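You operate a simulated robot arm through the tools that you are given. There is no shell and no other tool.

You run a simulated robot arm. Do the job below in one go: nothing can be reset, and whatever is moved stays where it is left.

Task
Dust the dull spot on the chest, polish it with the pad and close the tin.
Fine: duster and pad go back. A coat counts when it lies all over at full strength: go over it till it gets no stronger. What is to be rubbed or washed off counts as gone when no trace of it is left.

It is judged by the outcome, as a careful person would: the job done as asked, and still so three seconds after it is handed in. It fails if anything else is knocked over, pushed out of place, dropped, spilled or broken.

Robot
A 7-joint arm with a two-finger parallel gripper, fixed in place. Base frame: the origin is at the foot of the arm, x ahead of it, y to its left, z up. Units: cm, degrees, N and s.
With the tool pointing down near the work surface it reaches from about 26 to 68 cm from the base axis. Its first joint turns from -143.0 to 143.0 degrees. Payload 3 kg.
The TCP is the grasp point between the finger pads, 3 cm short of the fingertips. In the tool frame z runs along the fingers and y along their closing line. The gripper opens to 9.4 cm. The fingers are 2.8 cm wide and 1 cm thick; the gripper's body (5 by 9.6 cm) begins 5.5 cm behind the TCP.
Orientation is that of the tool frame in the base frame, as a unit quaternion [x, y, z, w]. With the fingers straight down and closing along the base's y, the tool's x points along the base's -x, its y along +y and its z along -z.

Tools
- The arm moves only by the tool send_rows. Its argument "steps" is a list of rows, each a list of 3 entries, a list of its own where there are three numbers: the closure in counts, from 0 (fully open) to 255 (shut), then the shift along the base's x, y, z in units of 30 mm (1.0 is 30 mm), then the turn, a rotation vector about the base's x, y, z in units of 6 degrees (1.0 is 6 degrees). In form: [[hand, [tx, ty, tz], [rx, ry, rz]], ...]. A call has 1 to 20 rows; each row shifts and turns the commanded pose from where the row before left it. A call with a number of a shift or a turn outside -1 to 1 is refused whole. Rows are played at 5 a second. More than 5 cm and 8.6 degrees between two rows, or a gripper value outside its range, and nothing of the call is played. Where a pose cannot be reached the arm comes as near as it can. A force on the tool above 40 N (or 10 N above the force at the start of the call, whichever is more), or a blocked arm, ends the call early, and 0.2 s more pass. Each finger travels about 7.2 cm/s and halts on what it meets, pressing with about 32 N; the grip force reading is that of the motor and also rises with nothing between the fingers. The clock runs only during rows and for 0.2 s after the last one: add rows that do not move to give the fingers time. It gives the time, the measured TCP pose, the force on the tool (base axes), the opening and the grip force at its end, in the units of the frame above (readings bear some noise), with the torque about the TCP (base axes, N m) and any sound that the robot's microphone picked up.
- Cameras (640 x 400 px; columns grow to the right, rows downward): "scene" is fixed at [5.13, 49.74, 118.92]; the picture's right is [0.36, -0.93, 0.00], its down [-0.74, -0.29, -0.61] and it looks along [0.57, 0.22, -0.79] (base axes); focal length 324 px, centre (320, 200). "wrist" rides on the gripper at [7.6, 1.4, -10.3] in the tool frame; the picture's right is [-0.18, 0.98, 0.00], its down [-0.75, -0.14, -0.64] and it looks along [-0.63, -0.12, 0.77] (tool axes); focal length 243 px, centre (320, 200). There is no depth. A picture from a camera that has moved, and an enlarged one, comes with that camera's place and axes in the base frame and with its lens.
- get_image(camera): a new picture of that camera. No time passes.
- enlarge(camera, box): a new picture of the part [left, top, right, bottom] of that camera's present view, enlarged. No time passes.
- sign_off(): hands the job in; it is judged then, once.

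Places have to be worked out from the pictures, the camera data and where the tool is seen. Open the gripper and draw the arm clear of the work before you hand the job in, unless the task says otherwise.

The tools are called after ">>>" as a command line: name --argument value ..., lists and objects as JSON in quotes. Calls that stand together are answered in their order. send_rows: Moves the arm, as the interface text tells. Its arguments: {"type":"object","properties":{"steps":{"type":"array"}},"required":["steps"]} The other tools are called the same way: get_image (camera) takes a picture; enlarge (camera, box) takes an enlarged picture of a part of a camera's view; sign_off () hands the job in.

At the start:

```text
clock: 0.0
tcp_pos: [44.86, 48.92, 90.06]
tool_rot: [0.0, 1.0, 0.0, 0.0]
wrist_force: [-1.0, 0.1, 0.2]
torque: [0.02, 0.01, -0.01]
opening: 9.39
grasp_force: 0.0
```

scene: 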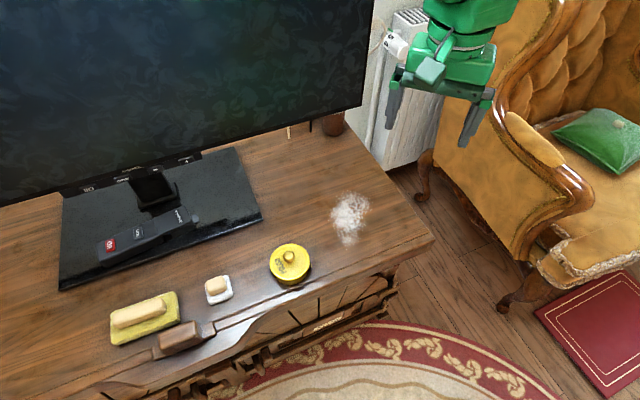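
wrist: 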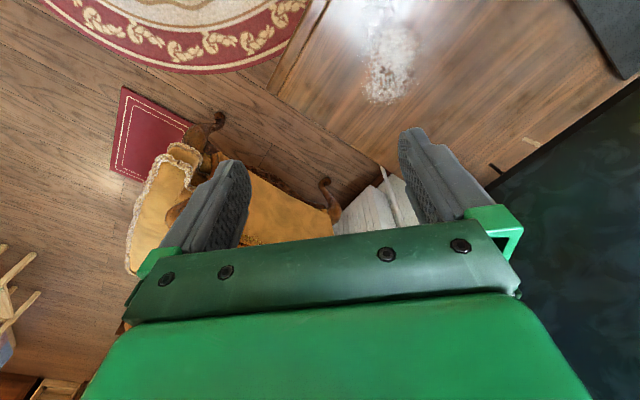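

I start by looking closely at the things on the chest before moving anything.

>>> enlarge --camera "scene" --box '[90, 230, 330, 380]'

>>> enlarge --camera "scene" --box '[250, 170, 410, 270]'

>>> enlarge --camera "wrist" --box '[260, 0, 640, 240]'

```text
2.67 times, centred on (210, 305) of scene
camera zoom: at [5.13, 49.74, 118.92], right [0.36, -0.93, 0.0], down [-0.74, -0.29, -0.61], along [0.57, 0.22, -0.79], focal length 865 px, centre (613, -80)
```

zoom: 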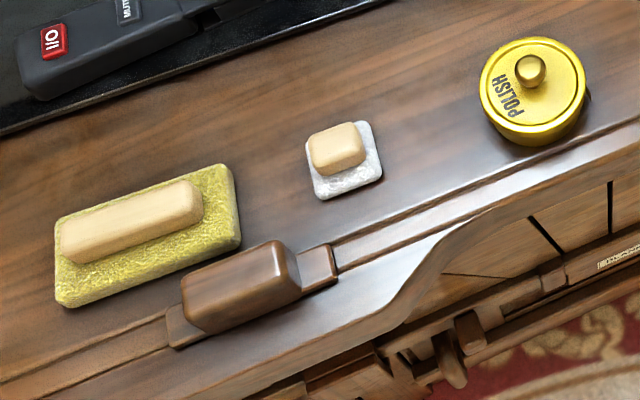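

```text
4.00 times, centred on (330, 220) of scene
camera zoom: at [5.13, 49.74, 118.92], right [0.36, -0.93, 0.0], down [-0.74, -0.29, -0.61], along [0.57, 0.22, -0.79], focal length 1298 px, centre (280, 120)
```

zoom: 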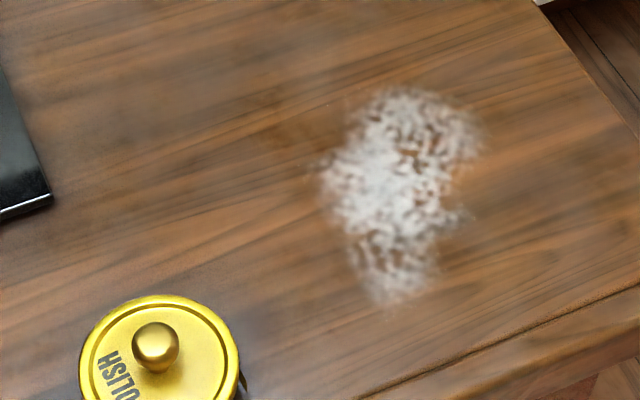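

```text
1.67 times, centred on (450, 120) of wrist
camera zoom: at [37.38, 50.27, 100.26], right [0.18, 0.98, 0.0], down [0.75, -0.14, 0.64], along [0.63, -0.12, -0.77], focal length 404 px, centre (103, 333)
```

zoom: 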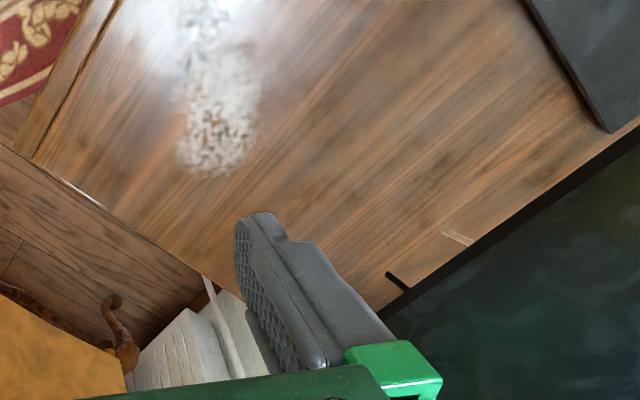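

By triangulating the spot and TV foot in both cameras, I place the chest top near z 62. That puts the tin near (30, 65), the pad near (20, 75) and the duster near (11, 84), which are all far out. I move slowly above the tin at height to check reach and get a closer view.

>>> send_rows --steps '[[0, [-0.5, 0.4, 0], [0, 0, 0]], [0, [-0.6, 0.5, 0], [0, 0, 0]], [0, [-0.6, 0.5, 0], [0, 0, 0]], [0, [-0.6, 0.5, 0], [0, 0, 0]], [0, [-0.6, 0.5, 0], [0, 0, 0]], [0, [-0.6, 0.5, 0], [0, 0, 0]], [0, [-0.6, 0.5, 0], [0, 0, 0]], [0, [-0.6, 0.5, 0], [0, 0, 0]], [0, [0, 0, 0], [0, 0, 0]]]'

```text
clock: 2.0
tcp_pos: [30.89, 60.55, 89.72]
tool_rot: [0.0, 1.0, 0.001, 0.0]
wrist_force: [-0.2, -0.9, 0.8]
torque: [0.0, -0.02, 0.02]
opening: 9.39
grasp_force: 0.2
```

The arm reached (30.9, 60.6, 89.7) without trouble. I take both pictures from here.

>>> get_image --camera "wrist"

>>> get_image --camera "scene"

```text
taken
camera wrist: at [23.28, 62.03, 100.03], right [0.18, 0.98, 0.0], down [0.75, -0.14, 0.64], along [0.63, -0.12, -0.77], focal length 243 px, centre (320, 200)
```

wrist: 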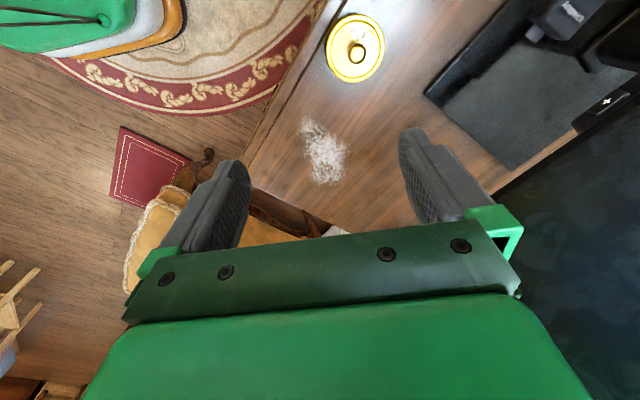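

```text
taken
```

scene: 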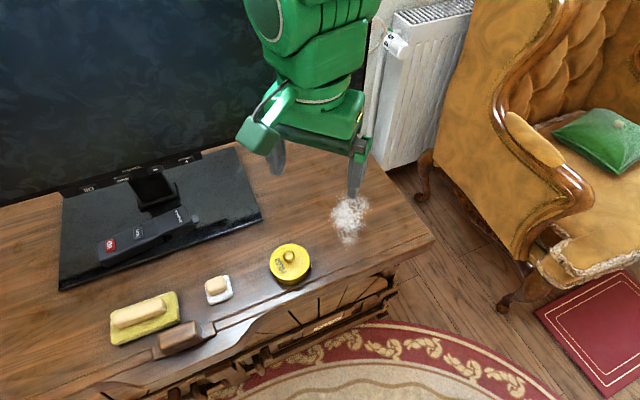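

The tin knob top triangulates to about z 67 and the spot to about (46, 58) with the surface near z 60–62. I now test whether the arm reaches over the spot with the tool straight down.

>>> send_rows --steps '[[0, [0.6, -0.1, 0], [0, 0, 0]], [0, [0.8, -0.1, 0], [0, 0, 0]], [0, [0.9, -0.1, -0.3], [0, 0, 0]], [0, [0.9, -0.15, -0.6], [0, 0, 0]], [0, [0.9, -0.2, -0.6], [0, 0, 0]], [0, [0.9, -0.2, -0.6], [0, 0, 0]], [0, [0, 0, -0.6], [0, 0, 0]], [0, [0, 0, -0.6], [0, 0, 0]], [0, [0, 0, 0], [0, 0, 0]]]'

>>> get_image --camera "wrist"

>>> get_image --camera "scene"

```text
clock: 4.0
tcp_pos: [45.74, 58.04, 79.83]
tool_rot: [0.0, 1.0, 0.0, 0.0]
wrist_force: [0.5, 1.0, 0.6]
torque: [-0.01, -0.01, -0.01]
opening: 9.38
grasp_force: 0.1
```

```text
taken
camera wrist: at [38.25, 59.42, 90.18], right [0.18, 0.98, 0.0], down [0.75, -0.14, 0.64], along [0.63, -0.12, -0.77], focal length 243 px, centre (320, 200)
```

wrist: 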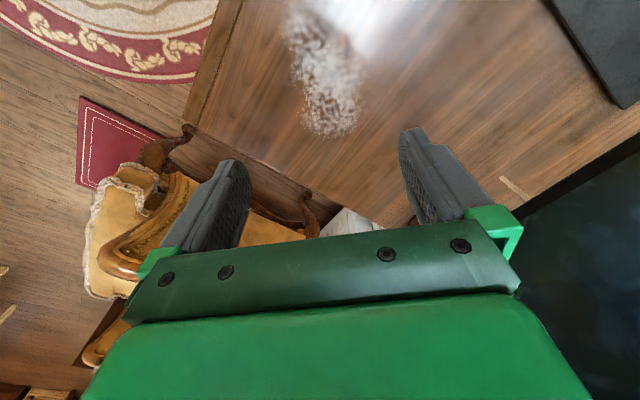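

```text
taken
```

scene: 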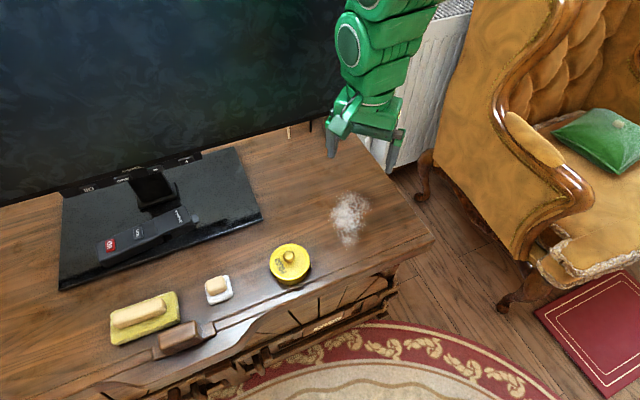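

The arm reached (45.7, 58.0, 79.8), right over the spot, so the range is wider than the stated 68 cm. The duster lies near (11, 83.6), its long side running along about (0.68, -0.73), so I swing there at z 80 and turn about -46° so the fingers close across the handle.

>>> send_rows --steps '[[0, [-0.5, 0.35, 0], [0, 0, -0.4]], [0, [-0.85, 0.63, 0], [0, 0, -0.56]], [0, [-0.85, 0.63, 0], [0, 0, -0.56]], [0, [-0.85, 0.63, 0], [0, 0, -0.56]], [0, [-0.85, 0.63, 0], [0, 0, -0.56]], [0, [-0.85, 0.63, 0], [0, 0, -0.56]], [0, [-0.85, 0.63, 0], [0, 0, -0.56]], [0, [-0.85, 0.63, 0], [0, 0, -0.56]], [0, [-0.85, 0.63, 0], [0, 0, -0.56]], [0, [-0.85, 0.63, 0], [0, 0, -0.56]], [0, [-0.85, 0.63, 0], [0, 0, -0.56]], [0, [-0.85, 0.63, 0], [0, 0, -0.56]], [0, [-0.85, 0.63, 0], [0, 0, -0.56]], [0, [-0.8, 0.6, 0], [0, 0, -0.55]], [0, [0, 0, 0], [0, 0, 0]], [0, [0, 0, 0], [0, 0, 0]]]'

>>> get_image --camera "wrist"

>>> get_image --camera "scene"

```text
clock: 7.4
tcp_pos: [11.09, 83.6, 79.92]
tool_rot: [0.391, 0.92, -0.001, 0.0]
wrist_force: [-1.1, 0.3, 0.2]
torque: [0.0, 0.0, 0.01]
opening: 9.44
grasp_force: 0.0
```

```text
taken
camera wrist: at [7.05, 89.96, 90.14], right [0.84, 0.55, 0.0], down [0.42, -0.64, 0.64], along [0.35, -0.54, -0.77], focal length 243 px, centre (320, 200)
```

wrist: 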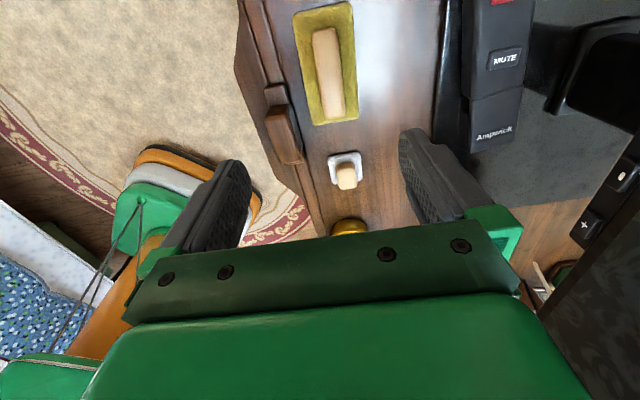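

```text
taken
```

scene: 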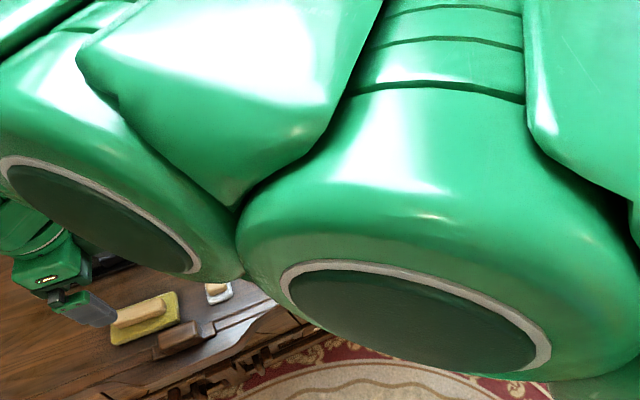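

The arm got to (11.1, 83.6, 79.9) and the wrist view lines up with the duster. Triangulating the duster's pad corners puts its centre near (11.3, 85.1), pad top about z 60.6, handle about 2.7 cm wide. I shift over it, close to about 5.5 cm so the fingers clear the trim block, and lower partway.

>>> send_rows --steps '[[106, [0.05, 0.25, -0.3], [0, 0, 0]], [106, [0.02, 0.25, -0.5], [0, 0, 0]], [106, [0, 0, -0.7], [0, 0, 0]], [106, [0, 0, -0.7], [0, 0, 0]], [106, [0, 0, 0], [0, 0, 0]]]'

>>> get_image --camera "wrist"

>>> enlarge --camera "scene" --box '[0, 220, 280, 395]'

```text
clock: 8.6
tcp_pos: [11.49, 85.03, 73.28]
tool_rot: [0.39, 0.921, 0.0, 0.0]
wrist_force: [0.2, -0.7, -0.1]
torque: [0.03, -0.04, 0.02]
opening: 5.48
grasp_force: 0.0
```

```text
taken
camera wrist: at [7.34, 91.51, 83.48], right [0.84, 0.55, 0.0], down [0.42, -0.64, 0.64], along [0.35, -0.54, -0.77], focal length 243 px, centre (320, 200)
```

wrist: 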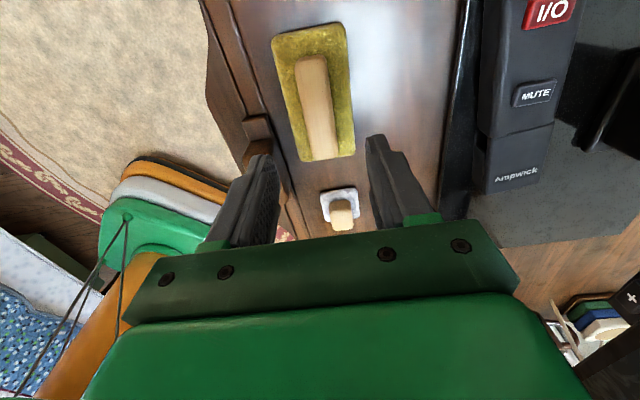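

```text
2.29 times, centred on (140, 308) of scene
camera zoom: at [5.13, 49.74, 118.92], right [0.36, -0.93, 0.0], down [-0.74, -0.29, -0.61], along [0.57, 0.22, -0.79], focal length 742 px, centre (731, -46)
```

zoom: 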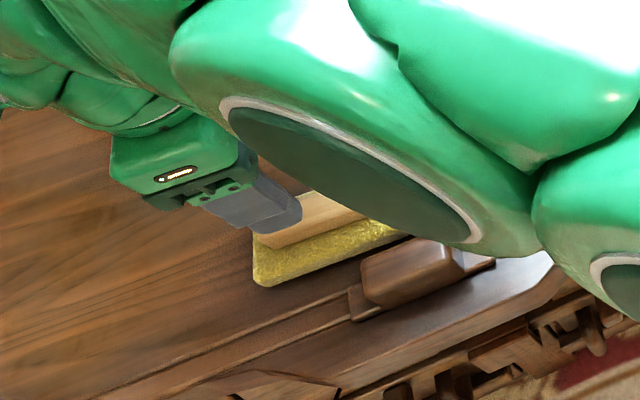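

The duster's pad centre recomputes to (11.5, 85.0), right under the tool, with its long axis at -47°. I lower about 8 cm to put the fingertips around the handle top, trimming 1° of turn, and check.

>>> send_rows --steps '[[106, [0, 0, -0.5], [0, 0, -0.17]], [106, [0, 0, -0.7], [0, 0, 0]], [106, [0, 0, -0.7], [0, 0, 0]], [106, [0, 0, -0.5], [0, 0, 0]], [106, [0, 0, -0.3], [0, 0, 0]], [106, [0, 0, 0], [0, 0, 0]]]'

>>> get_image --camera "wrist"

>>> enlarge --camera "scene" --box '[0, 220, 280, 395]'

```text
clock: 10.0
tcp_pos: [11.41, 85.06, 65.23]
tool_rot: [0.4, 0.917, 0.0, 0.0]
wrist_force: [0.5, -0.7, 9.2]
torque: [-0.09, 0.03, 0.02]
opening: 5.51
grasp_force: 0.2
```

```text
taken
camera wrist: at [7.45, 91.58, 75.45], right [0.84, 0.53, 0.0], down [0.41, -0.65, 0.64], along [0.34, -0.54, -0.77], focal length 243 px, centre (320, 200)
```

wrist: 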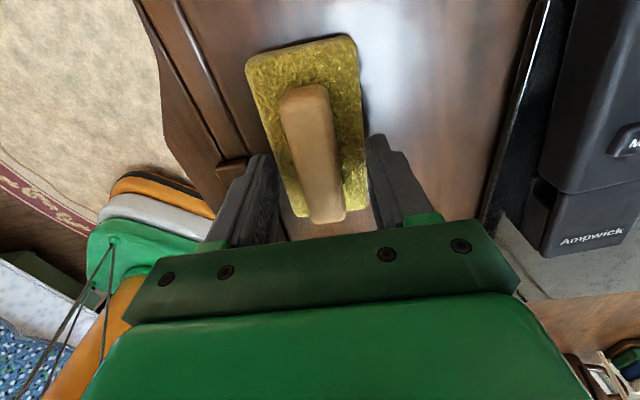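

```text
2.29 times, centred on (140, 308) of scene
camera zoom: at [5.13, 49.74, 118.92], right [0.36, -0.93, 0.0], down [-0.74, -0.29, -0.61], along [0.57, 0.22, -0.79], focal length 742 px, centre (731, -46)
```

zoom: 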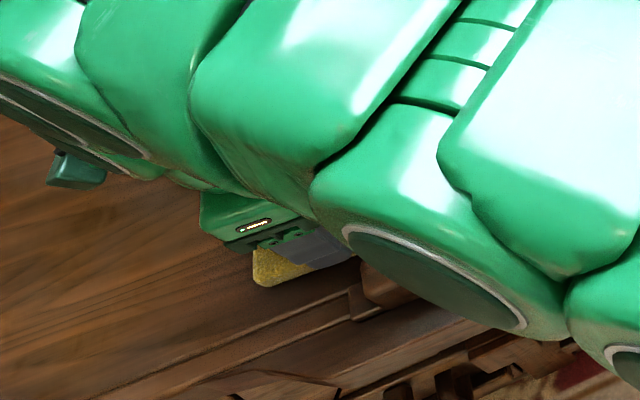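

The tool reads +9 N upward with the tips at z 62.2, so the fingertips are resting on the duster's pad. I lift 3 mm and close on the handle.

>>> send_rows --steps '[[106, [0, 0, 0.1], [0, 0, 0]], [150, [0, 0, 0], [0, 0, 0]], [200, [0, 0, 0], [0, 0, 0]], [255, [0, 0, 0], [0, 0, 0]], [255, [0, 0, 0], [0, 0, 0]], [255, [0, 0, 0], [0, 0, 0]]]'

>>> get_image --camera "wrist"

```text
clock: 11.4
tcp_pos: [11.42, 84.99, 65.44]
tool_rot: [0.399, 0.917, 0.001, 0.0]
wrist_force: [0.1, 0.3, 0.1]
torque: [-0.02, 0.0, 0.01]
opening: 2.31
grasp_force: 31.6
```

```text
taken
camera wrist: at [7.44, 91.59, 75.69], right [0.84, 0.53, 0.0], down [0.41, -0.65, 0.64], along [0.34, -0.54, -0.77], focal length 243 px, centre (320, 200)
```

wrist: 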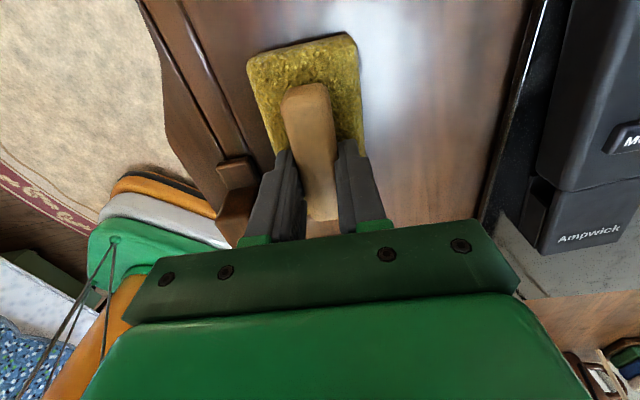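

The handle is gripped at 2.31 cm with 31.6 N; the home pose of the duster is TCP (11.42, 84.99, 65.44). I lift it straight up to about z 78 and carry it over the spot, well above the tin.

>>> send_rows --steps '[[255, [0, 0, 0.3], [0, 0, 0]], [255, [0, 0, 0.6], [0, 0, 0]], [255, [0, 0, 0.9], [0, 0, 0]], [255, [0, 0, 0.9], [0, 0, 0]], [255, [0, 0, 0.9], [0, 0, 0]], [255, [0, 0, 0.6], [0, 0, 0]], [255, [0, 0, 0], [0, 0, 0]]]'

>>> get_image --camera "wrist"

```text
clock: 13.0
tcp_pos: [11.45, 85.09, 78.07]
tool_rot: [0.399, 0.917, 0.0, 0.0]
wrist_force: [0.3, -0.4, -1.5]
torque: [-0.02, 0.0, 0.0]
opening: 2.31
grasp_force: 31.4
```

```text
taken
camera wrist: at [7.48, 91.56, 88.35], right [0.84, 0.54, 0.0], down [0.41, -0.65, 0.64], along [0.34, -0.54, -0.77], focal length 243 px, centre (320, 200)
```

wrist: 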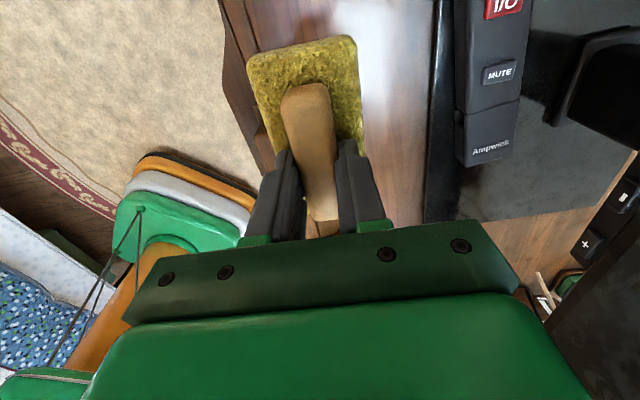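

The duster hangs firmly in the gripper. I carry it across to above the spot at z 78.

>>> send_rows --steps '[[255, [0.4, -0.3, 0], [0, 0, 0]], [255, [0.75, -0.59, 0], [0, 0, 0]], [255, [0.82, -0.64, 0], [0, 0, 0]], [255, [0.82, -0.64, 0], [0, 0, 0]], [255, [0.82, -0.64, 0], [0, 0, 0]], [255, [0.82, -0.64, 0], [0, 0, 0]], [255, [0.82, -0.64, 0], [0, 0, 0]], [255, [0.82, -0.64, 0], [0, 0, 0]], [255, [0.82, -0.64, 0], [0, 0, 0]], [255, [0.82, -0.64, 0], [0, 0, 0]], [255, [0.82, -0.64, 0], [0, 0, 0]], [255, [0.82, -0.64, 0], [0, 0, 0]], [255, [0.82, -0.64, 0], [0, 0, 0]], [255, [0.75, -0.59, 0], [0, 0, 0]], [255, [0.4, -0.3, 0], [0, 0, 0]], [255, [0, 0, 0], [0, 0, 0]]]'

>>> get_image --camera "wrist"

>>> get_image --camera "scene"

```text
clock: 16.4
tcp_pos: [45.51, 58.58, 78.19]
tool_rot: [0.399, 0.917, 0.0, 0.0]
wrist_force: [-0.3, 0.2, -0.5]
torque: [0.02, 0.03, -0.03]
opening: 2.3
grasp_force: 32.7
```

```text
taken
camera wrist: at [41.41, 65.07, 88.36], right [0.84, 0.54, 0.0], down [0.41, -0.65, 0.64], along [0.34, -0.54, -0.77], focal length 243 px, centre (320, 200)
```

wrist: 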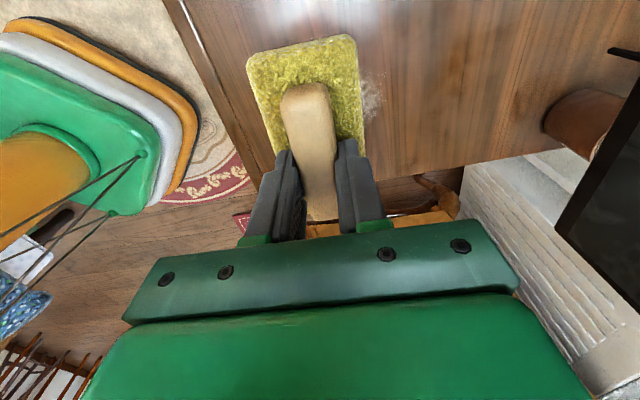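

```text
taken
```

scene: 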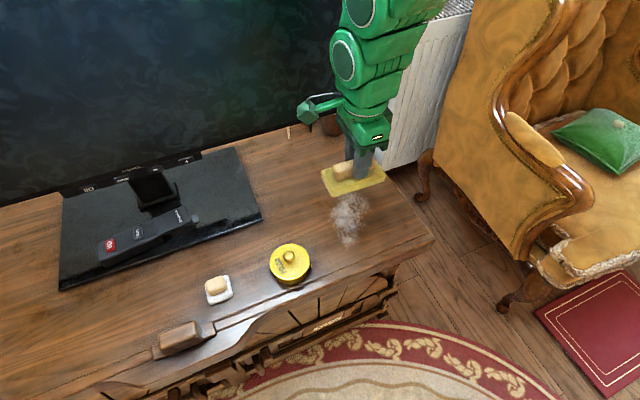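

The duster hangs above the spot in line with the chest. I lower it to just above the surface, then will creep down until a light force shows.

>>> send_rows --steps '[[255, [0, 0, -0.5], [0, 0, 0]], [255, [0, 0, -0.8], [0, 0, 0]], [255, [0, 0, -0.8], [0, 0, 0]], [255, [0, 0, -0.8], [0, 0, 0]], [255, [0, 0, -0.6], [0, 0, 0]], [255, [0, 0, -0.4], [0, 0, 0]], [255, [0, 0, -0.2], [0, 0, 0]], [255, [0, 0, -0.1], [0, 0, 0]], [255, [0, 0, 0], [0, 0, 0]]]'

>>> enlarge --camera "scene" --box '[250, 130, 450, 255]'

```text
clock: 18.4
tcp_pos: [45.39, 58.49, 65.51]
tool_rot: [0.399, 0.917, 0.0, 0.001]
wrist_force: [0.3, 0.2, -0.4]
torque: [-0.04, -0.01, 0.0]
opening: 2.31
grasp_force: 31.7
```

```text
3.20 times, centred on (350, 192) of scene
camera zoom: at [5.13, 49.74, 118.92], right [0.36, -0.93, 0.0], down [-0.74, -0.29, -0.61], along [0.57, 0.22, -0.79], focal length 1038 px, centre (224, 224)
```

zoom: 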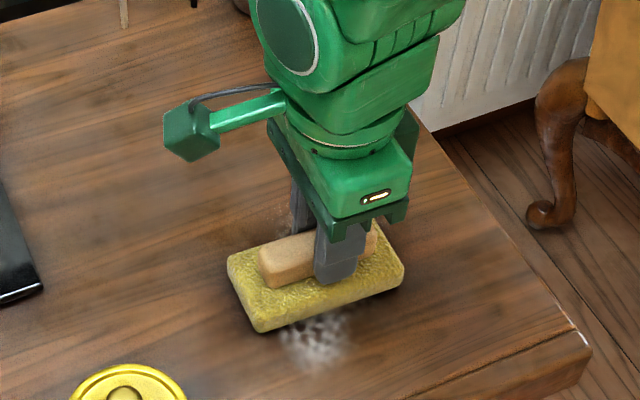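

No contact force yet at z 65.5, consistent with its rest height. I creep down 3 mm.

>>> send_rows --steps '[[255, [0, 0, -0.05], [0, 0, 0]], [255, [0, 0, -0.05], [0, 0, 0]], [255, [0, 0, 0], [0, 0, 0]]]'

```text
clock: 19.2
tcp_pos: [45.53, 58.56, 65.19]
tool_rot: [0.399, 0.917, 0.0, 0.0]
wrist_force: [-4.3, -5.1, 25.4]
torque: [-0.19, 0.14, 0.02]
opening: 2.31
grasp_force: 31.9
```

Contact at z 65.2 gives 25 N, so the surface is found. I ease off about 1 mm and sweep across the spot in the chest's depth direction.

>>> send_rows --steps '[[255, [0.16, -0.17, 0.04], [0, 0, 0]], [255, [0.4, 0.37, 0], [0, 0, 0]], [255, [0.487, 0.453, 0], [0, 0, 0]], [255, [0.487, 0.453, 0], [0, 0, 0]], [255, [-0.487, -0.453, 0], [0, 0, 0]], [255, [-0.487, -0.453, 0], [0, 0, 0]], [255, [-0.487, -0.453, 0], [0, 0, 0]], [255, [-0.487, -0.453, 0], [0, 0, 0]], [255, [-0.487, -0.453, 0], [0, 0, 0]], [255, [-0.487, -0.453, 0], [0, 0, 0]], [255, [-0.487, -0.453, 0], [0, 0, 0]], [255, [0, 0, 0], [0, 0, 0]]]'

>>> get_image --camera "scene"

>>> get_image --camera "wrist"

```text
clock: 21.8
tcp_pos: [39.78, 52.31, 65.3]
tool_rot: [0.398, 0.917, -0.001, 0.0]
wrist_force: [-0.2, -0.1, 0.4]
torque: [-0.02, 0.01, -0.01]
opening: 2.3
grasp_force: 32.6
```

```text
taken
```

scene: 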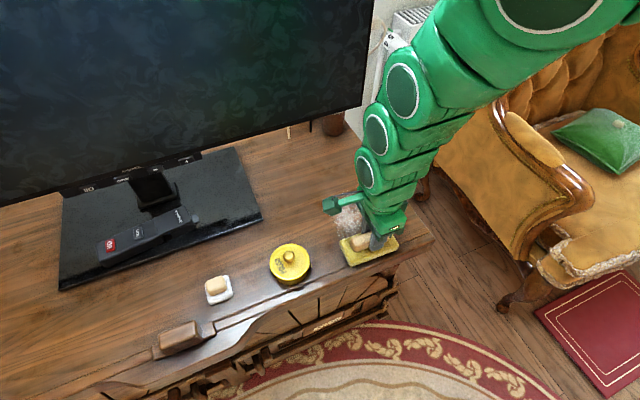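

```text
taken
camera wrist: at [35.77, 58.81, 75.54], right [0.84, 0.54, 0.0], down [0.41, -0.65, 0.64], along [0.34, -0.54, -0.77], focal length 243 px, centre (320, 200)
```

wrist: 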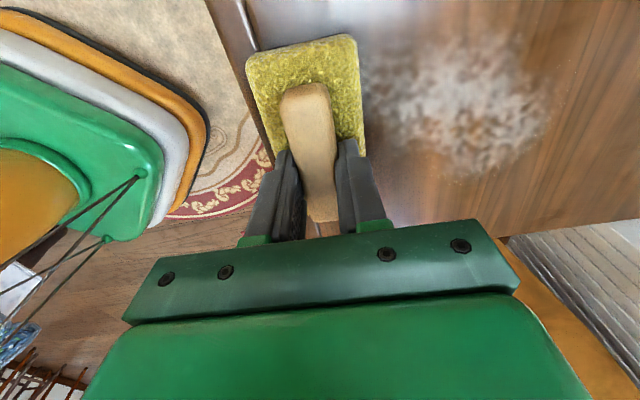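

The force dropped to zero at z 65.3, so that sweep barely touched and the spot is still there. I lower about 1 mm and sweep back and forth with pressure.

>>> send_rows --steps '[[255, [0.1, 0.09, -0.03], [0, 0, 0]], [255, [0.4, 0.37, 0], [0, 0, 0]], [255, [0.487, 0.453, 0], [0, 0, 0]], [255, [0.487, 0.453, 0], [0, 0, 0]], [255, [0, 0, 0], [0, 0, 0]]]'

>>> get_image --camera "wrist"

```text
clock: 23.0
tcp_pos: [44.27, 56.37, 65.17]
tool_rot: [0.4, 0.917, 0.0, 0.0]
wrist_force: [-2.2, -3.5, 9.0]
torque: [0.02, 0.13, 0.03]
opening: 2.33
grasp_force: 31.9
```

```text
taken
camera wrist: at [40.22, 62.94, 75.46], right [0.85, 0.53, 0.0], down [0.41, -0.65, 0.64], along [0.34, -0.54, -0.77], focal length 243 px, centre (320, 200)
```

wrist: 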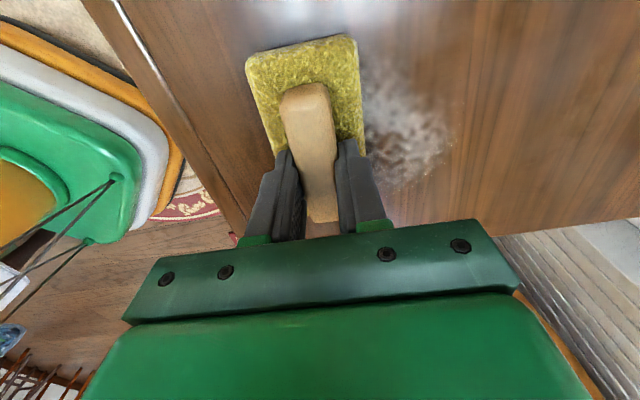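

There is a steady 9 N of contact with friction now. I sweep the full depth of the spot several times at this height.

>>> send_rows --steps '[[255, [0.487, 0.453, 0], [0, 0, 0]], [255, [0.487, 0.453, 0], [0, 0, 0]], [255, [0.487, 0.453, 0], [0, 0, 0]], [255, [0.487, 0.453, 0], [0, 0, 0]], [255, [-0.487, -0.453, 0], [0, 0, 0]], [255, [-0.487, -0.453, 0], [0, 0, 0]], [255, [-0.487, -0.453, 0], [0, 0, 0]], [255, [-0.487, -0.453, 0], [0, 0, 0]], [255, [-0.487, -0.453, 0], [0, 0, 0]], [255, [-0.487, -0.453, 0], [0, 0, 0]], [255, [-0.487, -0.453, 0], [0, 0, 0]], [255, [0.487, 0.453, 0], [0, 0, 0]], [255, [0.487, 0.453, 0], [0, 0, 0]], [255, [0.487, 0.453, 0], [0, 0, 0]], [255, [0.487, 0.453, 0], [0, 0, 0]], [255, [0.487, 0.453, 0], [0, 0, 0]], [255, [0.487, 0.453, 0], [0, 0, 0]], [255, [0.487, 0.453, 0], [0, 0, 0]], [255, [0, 0, 0], [0, 0, 0]]]'

>>> enlarge --camera "scene" --box '[250, 130, 450, 255]'

```text
clock: 27.0
tcp_pos: [50.03, 61.91, 65.29]
tool_rot: [0.398, 0.917, 0.0, 0.0]
wrist_force: [0.1, 0.3, -1.3]
torque: [0.01, 0.03, 0.02]
opening: 2.32
grasp_force: 32.2
```

```text
3.20 times, centred on (350, 192) of scene
camera zoom: at [5.13, 49.74, 118.92], right [0.36, -0.93, 0.0], down [-0.74, -0.29, -0.61], along [0.57, 0.22, -0.79], focal length 1038 px, centre (224, 224)
```

zoom: 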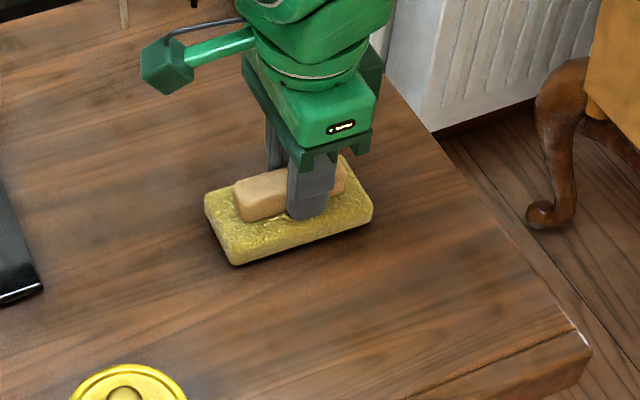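

The near part now looks clean, but contact is fading to nothing at the far end. I press 1 mm further and sweep two offset lanes to catch the edges.

>>> send_rows --steps '[[255, [-0.2, 0.22, -0.03], [0, 0, 0]], [255, [-0.487, -0.453, 0], [0, 0, 0]], [255, [-0.487, -0.453, 0], [0, 0, 0]], [255, [-0.487, -0.453, 0], [0, 0, 0]], [255, [-0.487, -0.453, 0], [0, 0, 0]], [255, [-0.487, -0.453, 0], [0, 0, 0]], [255, [-0.487, -0.453, 0], [0, 0, 0]], [255, [-0.487, -0.453, 0], [0, 0, 0]], [255, [0.4, -0.43, 0], [0, 0, 0]], [255, [0.487, 0.453, 0], [0, 0, 0]], [255, [0.487, 0.453, 0], [0, 0, 0]], [255, [0.487, 0.453, 0], [0, 0, 0]], [255, [0.487, 0.453, 0], [0, 0, 0]], [255, [0.487, 0.453, 0], [0, 0, 0]], [255, [0.487, 0.453, 0], [0, 0, 0]], [255, [0.487, 0.453, 0], [0, 0, 0]], [255, [0, 0, 0], [0, 0, 0]]]'

>>> enlarge --camera "scene" --box '[250, 130, 450, 255]'

```text
clock: 28.7
tcp_pos: [40.56, 54.44, 65.21]
tool_rot: [0.399, 0.917, 0.003, 0.0]
wrist_force: [-18.4, -17.0, 71.9]
torque: [-0.97, 0.7, 0.21]
opening: 2.31
grasp_force: 32.2
stopped in row 8: the force on the tool passed its limit at 42 N (the readings are from after the stop); the commanded pose is now the measured one
```

```text
3.20 times, centred on (350, 192) of scene
camera zoom: at [5.13, 49.74, 118.92], right [0.36, -0.93, 0.0], down [-0.74, -0.29, -0.61], along [0.57, 0.22, -0.79], focal length 1038 px, centre (224, 224)
```

zoom: 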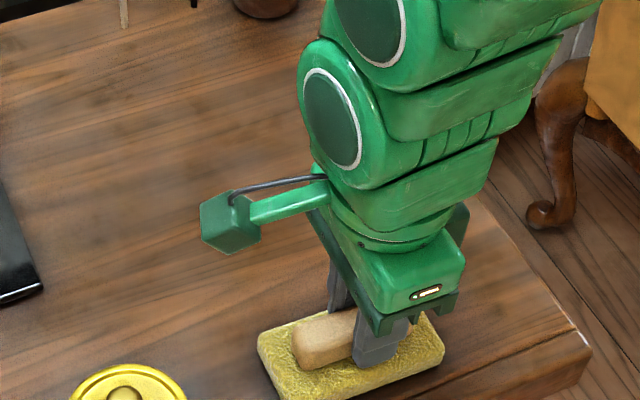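

The force climbed near the front edge and stopped the call, so I lift off at once and back away to inspect the spot.

>>> send_rows --steps '[[255, [0, 0, 0.1], [0, 0, 0]], [255, [0, 0, 0.4], [0, 0, 0]], [255, [0, 0, 0.8], [0, 0, 0]], [255, [0, 0, 0.8], [0, 0, 0]], [255, [-0.4, -0.4, 0.6], [0, 0, 0]], [255, [-0.6, -0.6, 0.5], [0, 0, 0]], [255, [-0.6, -0.6, 0.2], [0, 0, 0]], [255, [0, 0, 0], [0, 0, 0]]]'

>>> get_image --camera "wrist"

>>> enlarge --camera "scene" --box '[250, 130, 450, 255]'

```text
clock: 30.5
tcp_pos: [35.67, 49.66, 75.26]
tool_rot: [0.398, 0.917, 0.002, 0.001]
wrist_force: [-0.3, 0.4, -1.0]
torque: [0.02, 0.04, 0.0]
opening: 2.3
grasp_force: 32.5
```

```text
taken
camera wrist: at [31.62, 56.02, 85.45], right [0.84, 0.54, 0.0], down [0.41, -0.65, 0.64], along [0.35, -0.54, -0.77], focal length 243 px, centre (320, 200)
```

wrist: 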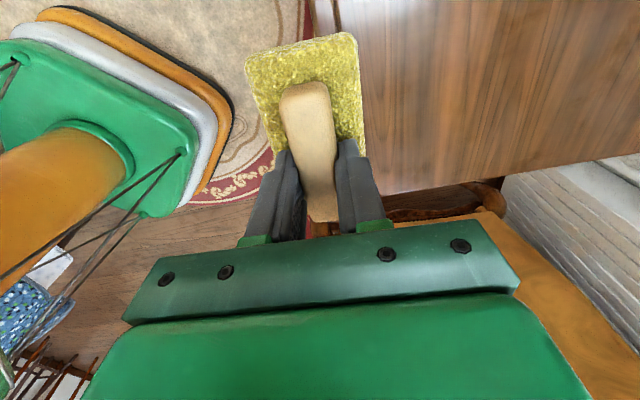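

```text
3.20 times, centred on (350, 192) of scene
camera zoom: at [5.13, 49.74, 118.92], right [0.36, -0.93, 0.0], down [-0.74, -0.29, -0.61], along [0.57, 0.22, -0.79], focal length 1038 px, centre (224, 224)
```

zoom: 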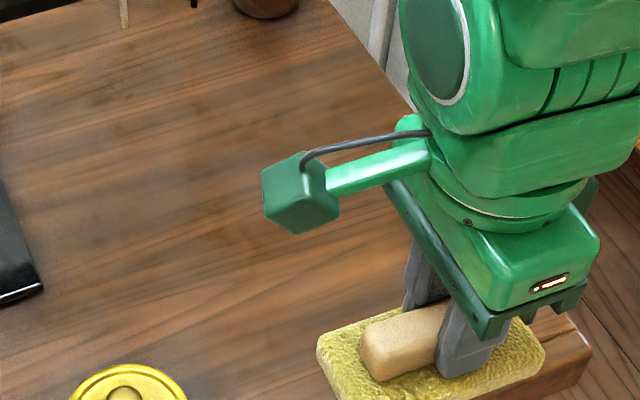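

The wood looks clear in both views. I enlarge the wrist picture where the spot was (around column 460, row 75) to check for traces.

>>> enlarge --camera "wrist" --box '[350, 0, 590, 150]'

>>> enlarge --camera "scene" --box '[300, 170, 420, 245]'

```text
2.67 times, centred on (470, 75) of wrist
camera zoom: at [31.62, 56.02, 85.45], right [0.84, 0.54, 0.0], down [0.41, -0.65, 0.64], along [0.35, -0.54, -0.77], focal length 647 px, centre (-80, 533)
```

zoom: 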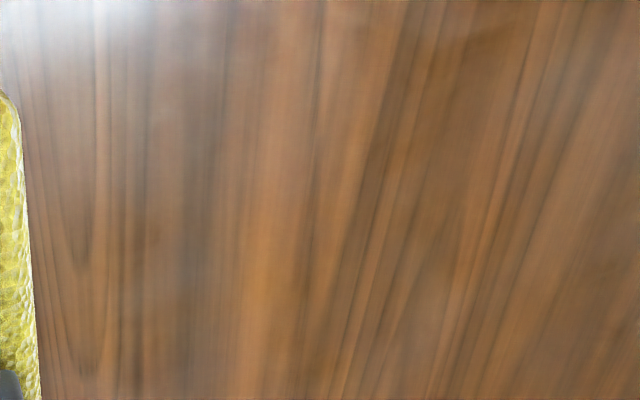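

```text
5.33 times, centred on (360, 208) of scene
camera zoom: at [5.13, 49.74, 118.92], right [0.36, -0.93, 0.0], down [-0.74, -0.29, -0.61], along [0.57, 0.22, -0.79], focal length 1730 px, centre (107, 160)
```

zoom: 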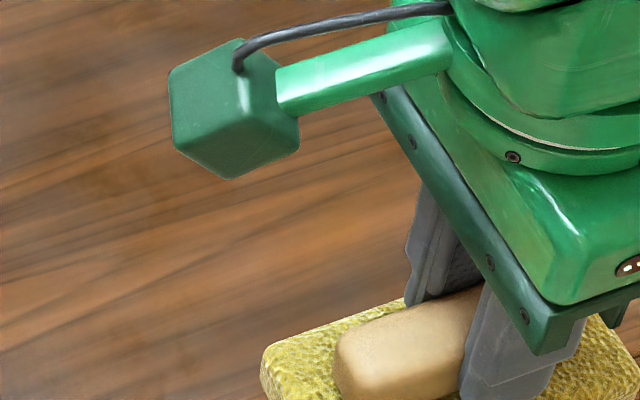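

It looks clean, but the spot is partly hidden, so I raise and shift the arm to where the earlier scene view had the spot fully in sight.

>>> send_rows --steps '[[255, [-0.2, 0.5, 0.6], [0, 0, 0]], [255, [-0.4, 0.8, 0.9], [0, 0, 0]], [255, [-0.4, 0.8, 0.9], [0, 0, 0]], [255, [-0.4, 0.8, 0.9], [0, 0, 0]], [255, [-0.3, 0.7, 0.8], [0, 0, 0]], [255, [0, 0, 0.4], [0, 0, 0]], [255, [0, 0, 0], [0, 0, 0]]]'

>>> enlarge --camera "scene" --box '[250, 160, 450, 285]'

>>> get_image --camera "wrist"

```text
clock: 32.1
tcp_pos: [30.8, 60.37, 88.46]
tool_rot: [0.399, 0.917, 0.003, 0.0]
wrist_force: [-0.5, 0.1, -0.4]
torque: [-0.01, 0.01, 0.01]
opening: 2.35
grasp_force: 32.2
```

```text
3.20 times, centred on (350, 222) of scene
camera zoom: at [5.13, 49.74, 118.92], right [0.36, -0.93, 0.0], down [-0.74, -0.29, -0.61], along [0.57, 0.22, -0.79], focal length 1038 px, centre (224, 128)
```

zoom: 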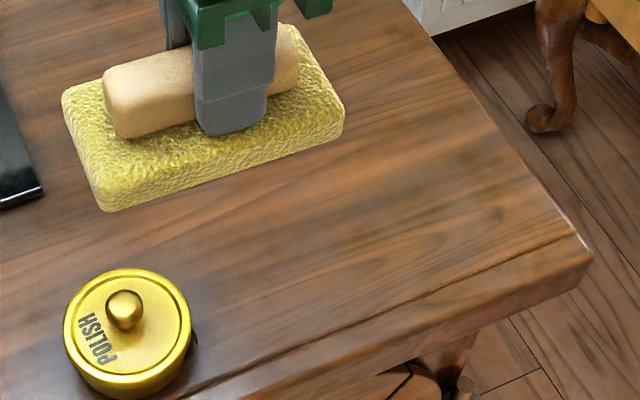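

```text
taken
camera wrist: at [26.63, 66.81, 98.84], right [0.84, 0.54, 0.0], down [0.41, -0.65, 0.64], along [0.35, -0.54, -0.77], focal length 243 px, centre (320, 200)
```

wrist: 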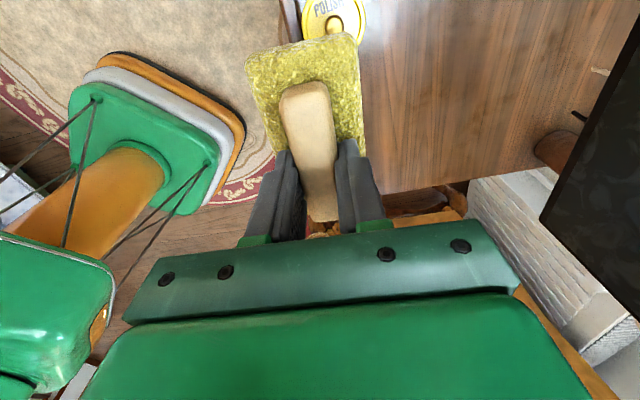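

Most of the spot area is visible and bare. I enlarge it further to look for faint traces.

>>> enlarge --camera "scene" --box '[320, 180, 400, 230]'

>>> enlarge --camera "wrist" --box '[360, 0, 600, 150]'

```text
8.00 times, centred on (360, 205) of scene
camera zoom: at [5.13, 49.74, 118.92], right [0.36, -0.93, 0.0], down [-0.74, -0.29, -0.61], along [0.57, 0.22, -0.79], focal length 2595 px, centre (0, 160)
```

zoom: 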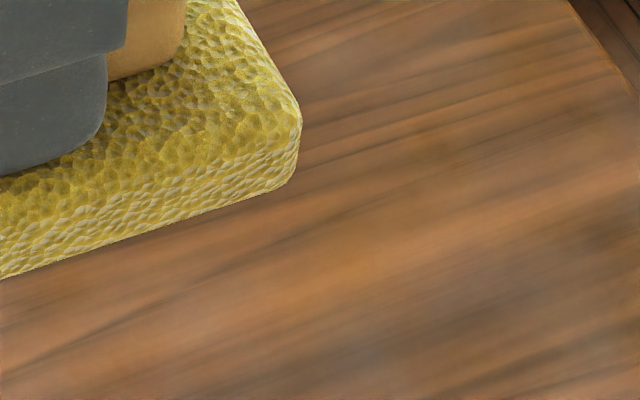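

```text
2.67 times, centred on (480, 75) of wrist
camera zoom: at [26.63, 66.81, 98.84], right [0.84, 0.54, 0.0], down [0.41, -0.65, 0.64], along [0.35, -0.54, -0.77], focal length 647 px, centre (-107, 533)
```

zoom: 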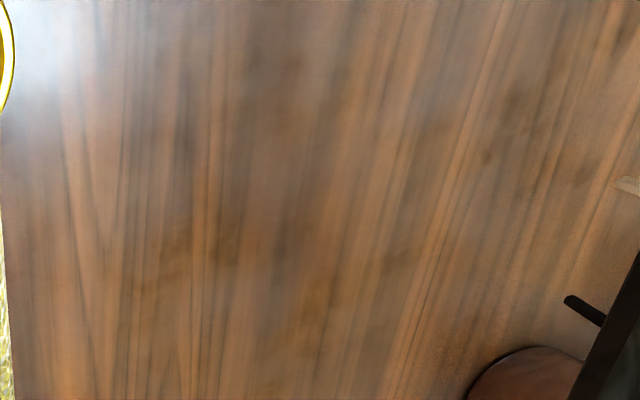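

The wood shows only its grain now. To be sure no trace is left, I go back for one more light pass while I still hold the duster.

>>> send_rows --steps '[[255, [0.6, -0.1, -0.3], [0, 0, 0]], [255, [0.8, -0.1, -0.6], [0, 0, 0]], [255, [0.8, -0.1, -0.9], [0, 0, 0]], [255, [0.8, -0.1, -0.9], [0, 0, 0]], [255, [0.8, -0.1, -0.9], [0, 0, 0]], [255, [0.8, -0.1, -0.9], [0, 0, 0]], [255, [0.5, -0.1, -0.9], [0, 0, 0]], [255, [0, -0.1, -0.9], [0, 0, 0]], [255, [0, 0, -0.7], [0, 0, 0]], [255, [0, 0, -0.4], [0, 0, 0]], [255, [0, 0, -0.2], [0, 0, 0]], [255, [0, 0, 0], [0, 0, 0]], [255, [0, 0, 0], [0, 0, 0]]]'

```text
clock: 34.9
tcp_pos: [45.92, 58.09, 65.81]
tool_rot: [0.398, 0.917, 0.002, 0.001]
wrist_force: [-0.1, 0.5, -0.3]
torque: [0.01, 0.03, -0.03]
opening: 2.3
grasp_force: 31.6
```

I'm at z 65.8 over the spot with no force; I creep down 5 mm in small steps to light contact.

>>> send_rows --steps '[[255, [0, 0, -0.08], [0, 0, 0]], [255, [0, 0, -0.05], [0, 0, 0]], [255, [0, 0, -0.04], [0, 0, 0]], [255, [0, 0, 0], [0, 0, 0]]]'

```text
clock: 35.9
tcp_pos: [45.82, 58.01, 65.24]
tool_rot: [0.399, 0.917, 0.002, 0.0]
wrist_force: [0.2, -0.2, 0.0]
torque: [0.0, -0.01, -0.01]
opening: 2.31
grasp_force: 32.1
```

Still no force at z 65.24; I go down another 0.6 mm and move gently.

>>> send_rows --steps '[[255, [0, 0, -0.02], [0, 0, 0]], [255, [0, 0, 0], [0, 0, 0]]]'

```text
clock: 36.5
tcp_pos: [45.9, 57.95, 65.3]
tool_rot: [0.399, 0.917, 0.003, 0.0]
wrist_force: [0.2, 0.3, -0.6]
torque: [0.01, -0.01, -0.04]
opening: 2.31
grasp_force: 32.1
```

>>> send_rows --steps '[[255, [0, 0, -0.02], [0, 0, 0]], [255, [0, 0, -0.02], [0, 0, 0]], [255, [0, 0, 0], [0, 0, 0]]]'

```text
clock: 37.3
tcp_pos: [45.89, 57.98, 65.08]
tool_rot: [0.398, 0.918, 0.003, 0.0]
wrist_force: [-0.5, -1.1, 10.2]
torque: [-0.41, 0.06, 0.03]
opening: 2.3
grasp_force: 31.6
```

Contact reads 10 N, but the torque shows it bears on one end; the stop left the tool tilted about 0.3°. I lift slightly, undo that tilt and re-approach.

>>> send_rows --steps '[[255, [0, 0, 0.05], [-0.052, 0.023, 0]], [255, [0, 0, 0], [0, 0, 0]], [255, [0, 0, -0.04], [0, 0, 0]], [255, [0, 0, 0], [0, 0, 0]]]'

```text
clock: 38.3
tcp_pos: [45.91, 57.95, 65.13]
tool_rot: [0.399, 0.917, -0.002, 0.0]
wrist_force: [-1.7, -2.7, 11.7]
torque: [0.43, 0.39, 0.14]
opening: 2.3
grasp_force: 32.2
```

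The contact moved to the other end, so I overcorrected a little; I turn back about half and continue.

>>> send_rows --steps '[[255, [0, 0, 0.04], [0.024, -0.011, 0]], [255, [0, 0, 0], [0, 0, 0]], [255, [0, 0, -0.05], [0, 0, 0]], [255, [0, 0, 0], [0, 0, 0]]]'

```text
clock: 39.3
tcp_pos: [45.96, 57.98, 65.21]
tool_rot: [0.398, 0.917, 0.001, 0.0]
wrist_force: [-4.5, -2.0, 14.4]
torque: [-0.15, 0.25, -0.02]
opening: 2.31
grasp_force: 32.1
```

Contact is now 14 N and well centred. I sweep the spot in the depth direction, with side-shifted lanes.

>>> send_rows --steps '[[255, [0.487, 0.453, 0], [0, 0, 0]], [255, [0.487, 0.453, 0], [0, 0, 0]], [255, [0.487, 0.453, 0], [0, 0, 0]], [255, [-0.3, 0.32, 0], [0, 0, 0]], [255, [-0.487, -0.453, 0], [0, 0, 0]], [255, [-0.487, -0.453, 0], [0, 0, 0]], [255, [-0.487, -0.453, 0], [0, 0, 0]], [255, [-0.487, -0.453, 0.005], [0, 0, 0]], [255, [-0.487, -0.453, 0.005], [0, 0, 0]], [255, [-0.487, -0.453, 0.005], [0, 0, 0]], [255, [0.45, -0.48, 0], [0, 0, 0]], [255, [0.487, 0.453, -0.005], [0, 0, 0]], [255, [0.487, 0.453, -0.005], [0, 0, 0]], [255, [0.487, 0.453, -0.005], [0, 0, 0]], [255, [0.487, 0.453, 0], [0, 0, 0]], [255, [0.487, 0.453, 0], [0, 0, 0]], [255, [0.487, 0.453, 0], [0, 0, 0]], [255, [0, 0, 0], [0, 0, 0]]]'

```text
clock: 43.1
tcp_pos: [50.75, 61.53, 65.16]
tool_rot: [0.399, 0.917, 0.002, 0.0]
wrist_force: [-4.7, -3.6, 16.9]
torque: [-0.07, 0.24, 0.12]
opening: 2.31
grasp_force: 32.5
```

Contact held at 17 N with no stop. I make one last return sweep through the middle, then lift off and clear the view.

>>> send_rows --steps '[[255, [-0.25, 0.27, 0], [0, 0, 0]], [255, [-0.487, -0.453, 0], [0, 0, 0]], [255, [-0.487, -0.453, 0], [0, 0, 0]], [255, [-0.487, -0.453, 0], [0, 0, 0]], [255, [-0.487, -0.453, 0.005], [0, 0, 0]], [255, [-0.487, -0.453, 0.005], [0, 0, 0]], [255, [-0.487, -0.453, 0.005], [0, 0, 0]], [255, [0, 0, 0.3], [0, 0, 0]], [255, [0, 0, 0.8], [0, 0, 0]], [255, [0, 0, 0.9], [0, 0, 0]], [255, [-0.2, 0, 0.9], [0, 0, 0]], [255, [-0.5, 0.2, 0.9], [0, 0, 0]], [255, [-0.5, 0.4, 0.6], [0, 0, 0]], [255, [-0.6, 0.6, 0.3], [0, 0, 0]], [255, [-0.6, 0.6, 0], [0, 0, 0]], [255, [-0.6, 0.6, 0], [0, 0, 0]], [255, [0, 0, 0], [0, 0, 0]]]'

>>> get_image --camera "scene"

```text
clock: 46.7
tcp_pos: [32.35, 61.42, 79.31]
tool_rot: [0.399, 0.917, 0.001, 0.0]
wrist_force: [-0.6, -0.5, -1.2]
torque: [0.03, 0.01, -0.02]
opening: 2.3
grasp_force: 32.2
```

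```text
taken
```

scene: 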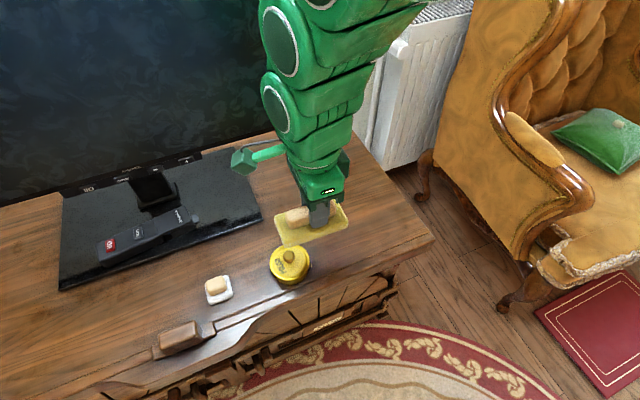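

The dust is gone. I carry the duster back toward its home at (11.42, 84.99), staying at z 79.

>>> send_rows --steps '[[255, [-0.4, 0.45, 0], [0, 0, 0]], [255, [-0.7, 0.785, 0], [0, 0, 0]], [255, [-0.7, 0.785, 0], [0, 0, 0]], [255, [-0.7, 0.785, 0], [0, 0, 0]], [255, [-0.7, 0.785, 0], [0, 0, 0]], [255, [-0.7, 0.785, 0], [0, 0, 0]], [255, [-0.7, 0.785, 0], [0, 0, 0]], [255, [-0.7, 0.785, 0], [0, 0, 0]], [255, [-0.7, 0.785, 0], [0, 0, 0]], [255, [-0.7, 0.785, 0], [0, 0, 0]], [255, [-0.277, 0.342, 0], [0, 0, 0]], [255, [0, 0, -0.5], [0, 0, 0]], [255, [0, 0, -0.8], [0, 0, 0]], [255, [0, 0, -0.9], [0, 0, 0]], [255, [0, 0, 0], [0, 0, 0]], [255, [0, 0, 0], [0, 0, 0]]]'

>>> get_image --camera "wrist"

```text
clock: 50.1
tcp_pos: [11.25, 84.92, 72.67]
tool_rot: [0.398, 0.917, 0.0, 0.001]
wrist_force: [0.2, -0.1, -1.1]
torque: [0.01, -0.02, 0.02]
opening: 2.32
grasp_force: 31.9
```

```text
taken
camera wrist: at [7.27, 91.52, 82.89], right [0.84, 0.54, 0.0], down [0.41, -0.65, 0.64], along [0.34, -0.54, -0.77], focal length 243 px, centre (320, 200)
```

wrist: 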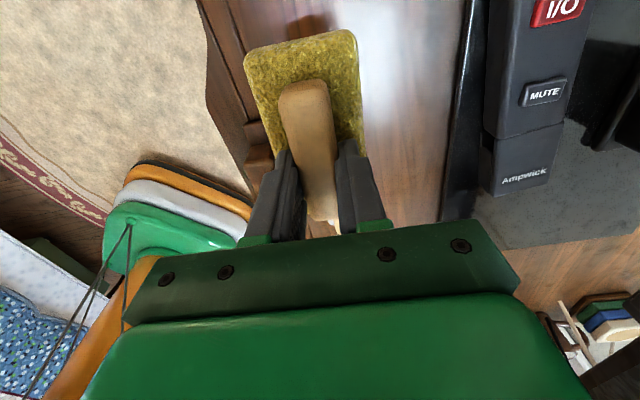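

It is over its home within 2 mm; I nudge it and lower to just above the chest.

>>> send_rows --steps '[[255, [0.05, 0.02, -0.5], [0, 0, 0]], [255, [0, 0, -0.8], [0, 0, 0]], [255, [0, 0, -0.6], [0, 0, 0]], [255, [0, 0, -0.3], [0, 0, 0]], [255, [0, 0, -0.1], [0, 0, 0]], [255, [0, 0, 0], [0, 0, 0]]]'

```text
clock: 51.5
tcp_pos: [11.34, 85.1, 65.59]
tool_rot: [0.399, 0.917, 0.002, 0.0]
wrist_force: [0.7, -0.4, -0.6]
torque: [-0.02, 0.03, 0.01]
opening: 2.32
grasp_force: 31.8
```

No contact yet at z 65.6; I creep down the last few millimetres.

>>> send_rows --steps '[[255, [0.02, -0.02, -0.04], [0, 0, 0]], [255, [0, 0, -0.04], [0, 0, 0]], [255, [0, 0, 0], [0, 0, 0]]]'

```text
clock: 52.3
tcp_pos: [11.48, 84.98, 65.42]
tool_rot: [0.398, 0.917, 0.0, 0.0]
wrist_force: [1.1, -0.6, -1.4]
torque: [0.0, 0.01, 0.0]
opening: 2.34
grasp_force: 32.0
```

Still free at z 65.42; I go down another 2 mm slowly.

>>> send_rows --steps '[[255, [0, 0, -0.03], [0, 0, 0]], [255, [0, 0, -0.03], [0, 0, 0]], [255, [0, 0, 0], [0, 0, 0]]]'

```text
clock: 53.1
tcp_pos: [11.5, 84.97, 65.32]
tool_rot: [0.398, 0.917, 0.001, 0.0]
wrist_force: [-0.6, 0.4, -1.7]
torque: [0.01, -0.01, 0.01]
opening: 2.32
grasp_force: 31.9
```

Still only its own weight shows; I step down another 1–2 mm, since contact over the spot was at about z 65.2.

>>> send_rows --steps '[[255, [0, 0, -0.03], [0, 0, 0]], [255, [0, 0, 0], [0, 0, 0]], [255, [0, 0, -0.02], [0, 0, 0]], [255, [0, 0, 0], [0, 0, 0]]]'

```text
clock: 54.1
tcp_pos: [11.64, 85.06, 65.14]
tool_rot: [0.399, 0.917, 0.001, 0.0]
wrist_force: [0.7, 0.0, 5.2]
torque: [-0.22, -0.03, 0.05]
opening: 2.31
grasp_force: 32.0
```

The duster rests on the chest with 5 N. I open just enough to free the handle, then rise straight up.

>>> send_rows --steps '[[175, [0, 0, 0.02], [0, 0, 0]], [165, [0, 0, 0.03], [0, 0, 0]], [150, [0, 0, 0.05], [0, 0, 0]], [140, [0, 0, 0.1], [0, 0, 0]], [130, [0, 0, 0.3], [0, 0, 0]], [120, [0, 0, 0.6], [0, 0, 0]], [106, [0, 0, 0.9], [0, 0, 0]], [106, [0, 0, 0.9], [0, 0, 0]], [106, [0, 0, 0], [0, 0, 0]]]'

>>> get_image --camera "wrist"

```text
clock: 56.1
tcp_pos: [11.56, 85.01, 73.94]
tool_rot: [0.398, 0.917, 0.0, -0.001]
wrist_force: [0.0, 0.4, 0.6]
torque: [0.01, -0.02, 0.04]
opening: 5.47
grasp_force: 0.1
```

```text
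taken
camera wrist: at [7.5, 91.48, 84.17], right [0.84, 0.54, 0.0], down [0.41, -0.65, 0.64], along [0.34, -0.54, -0.77], focal length 243 px, centre (320, 200)
```

wrist: 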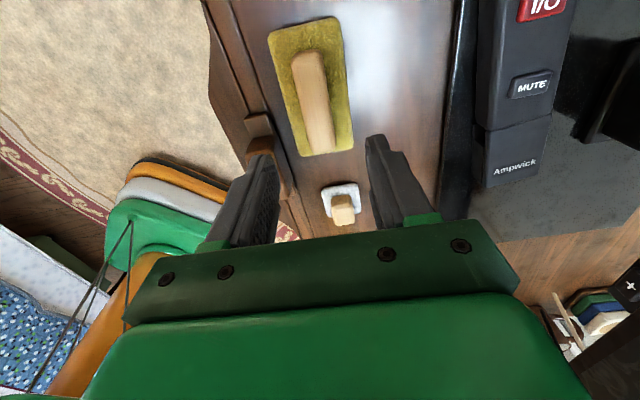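

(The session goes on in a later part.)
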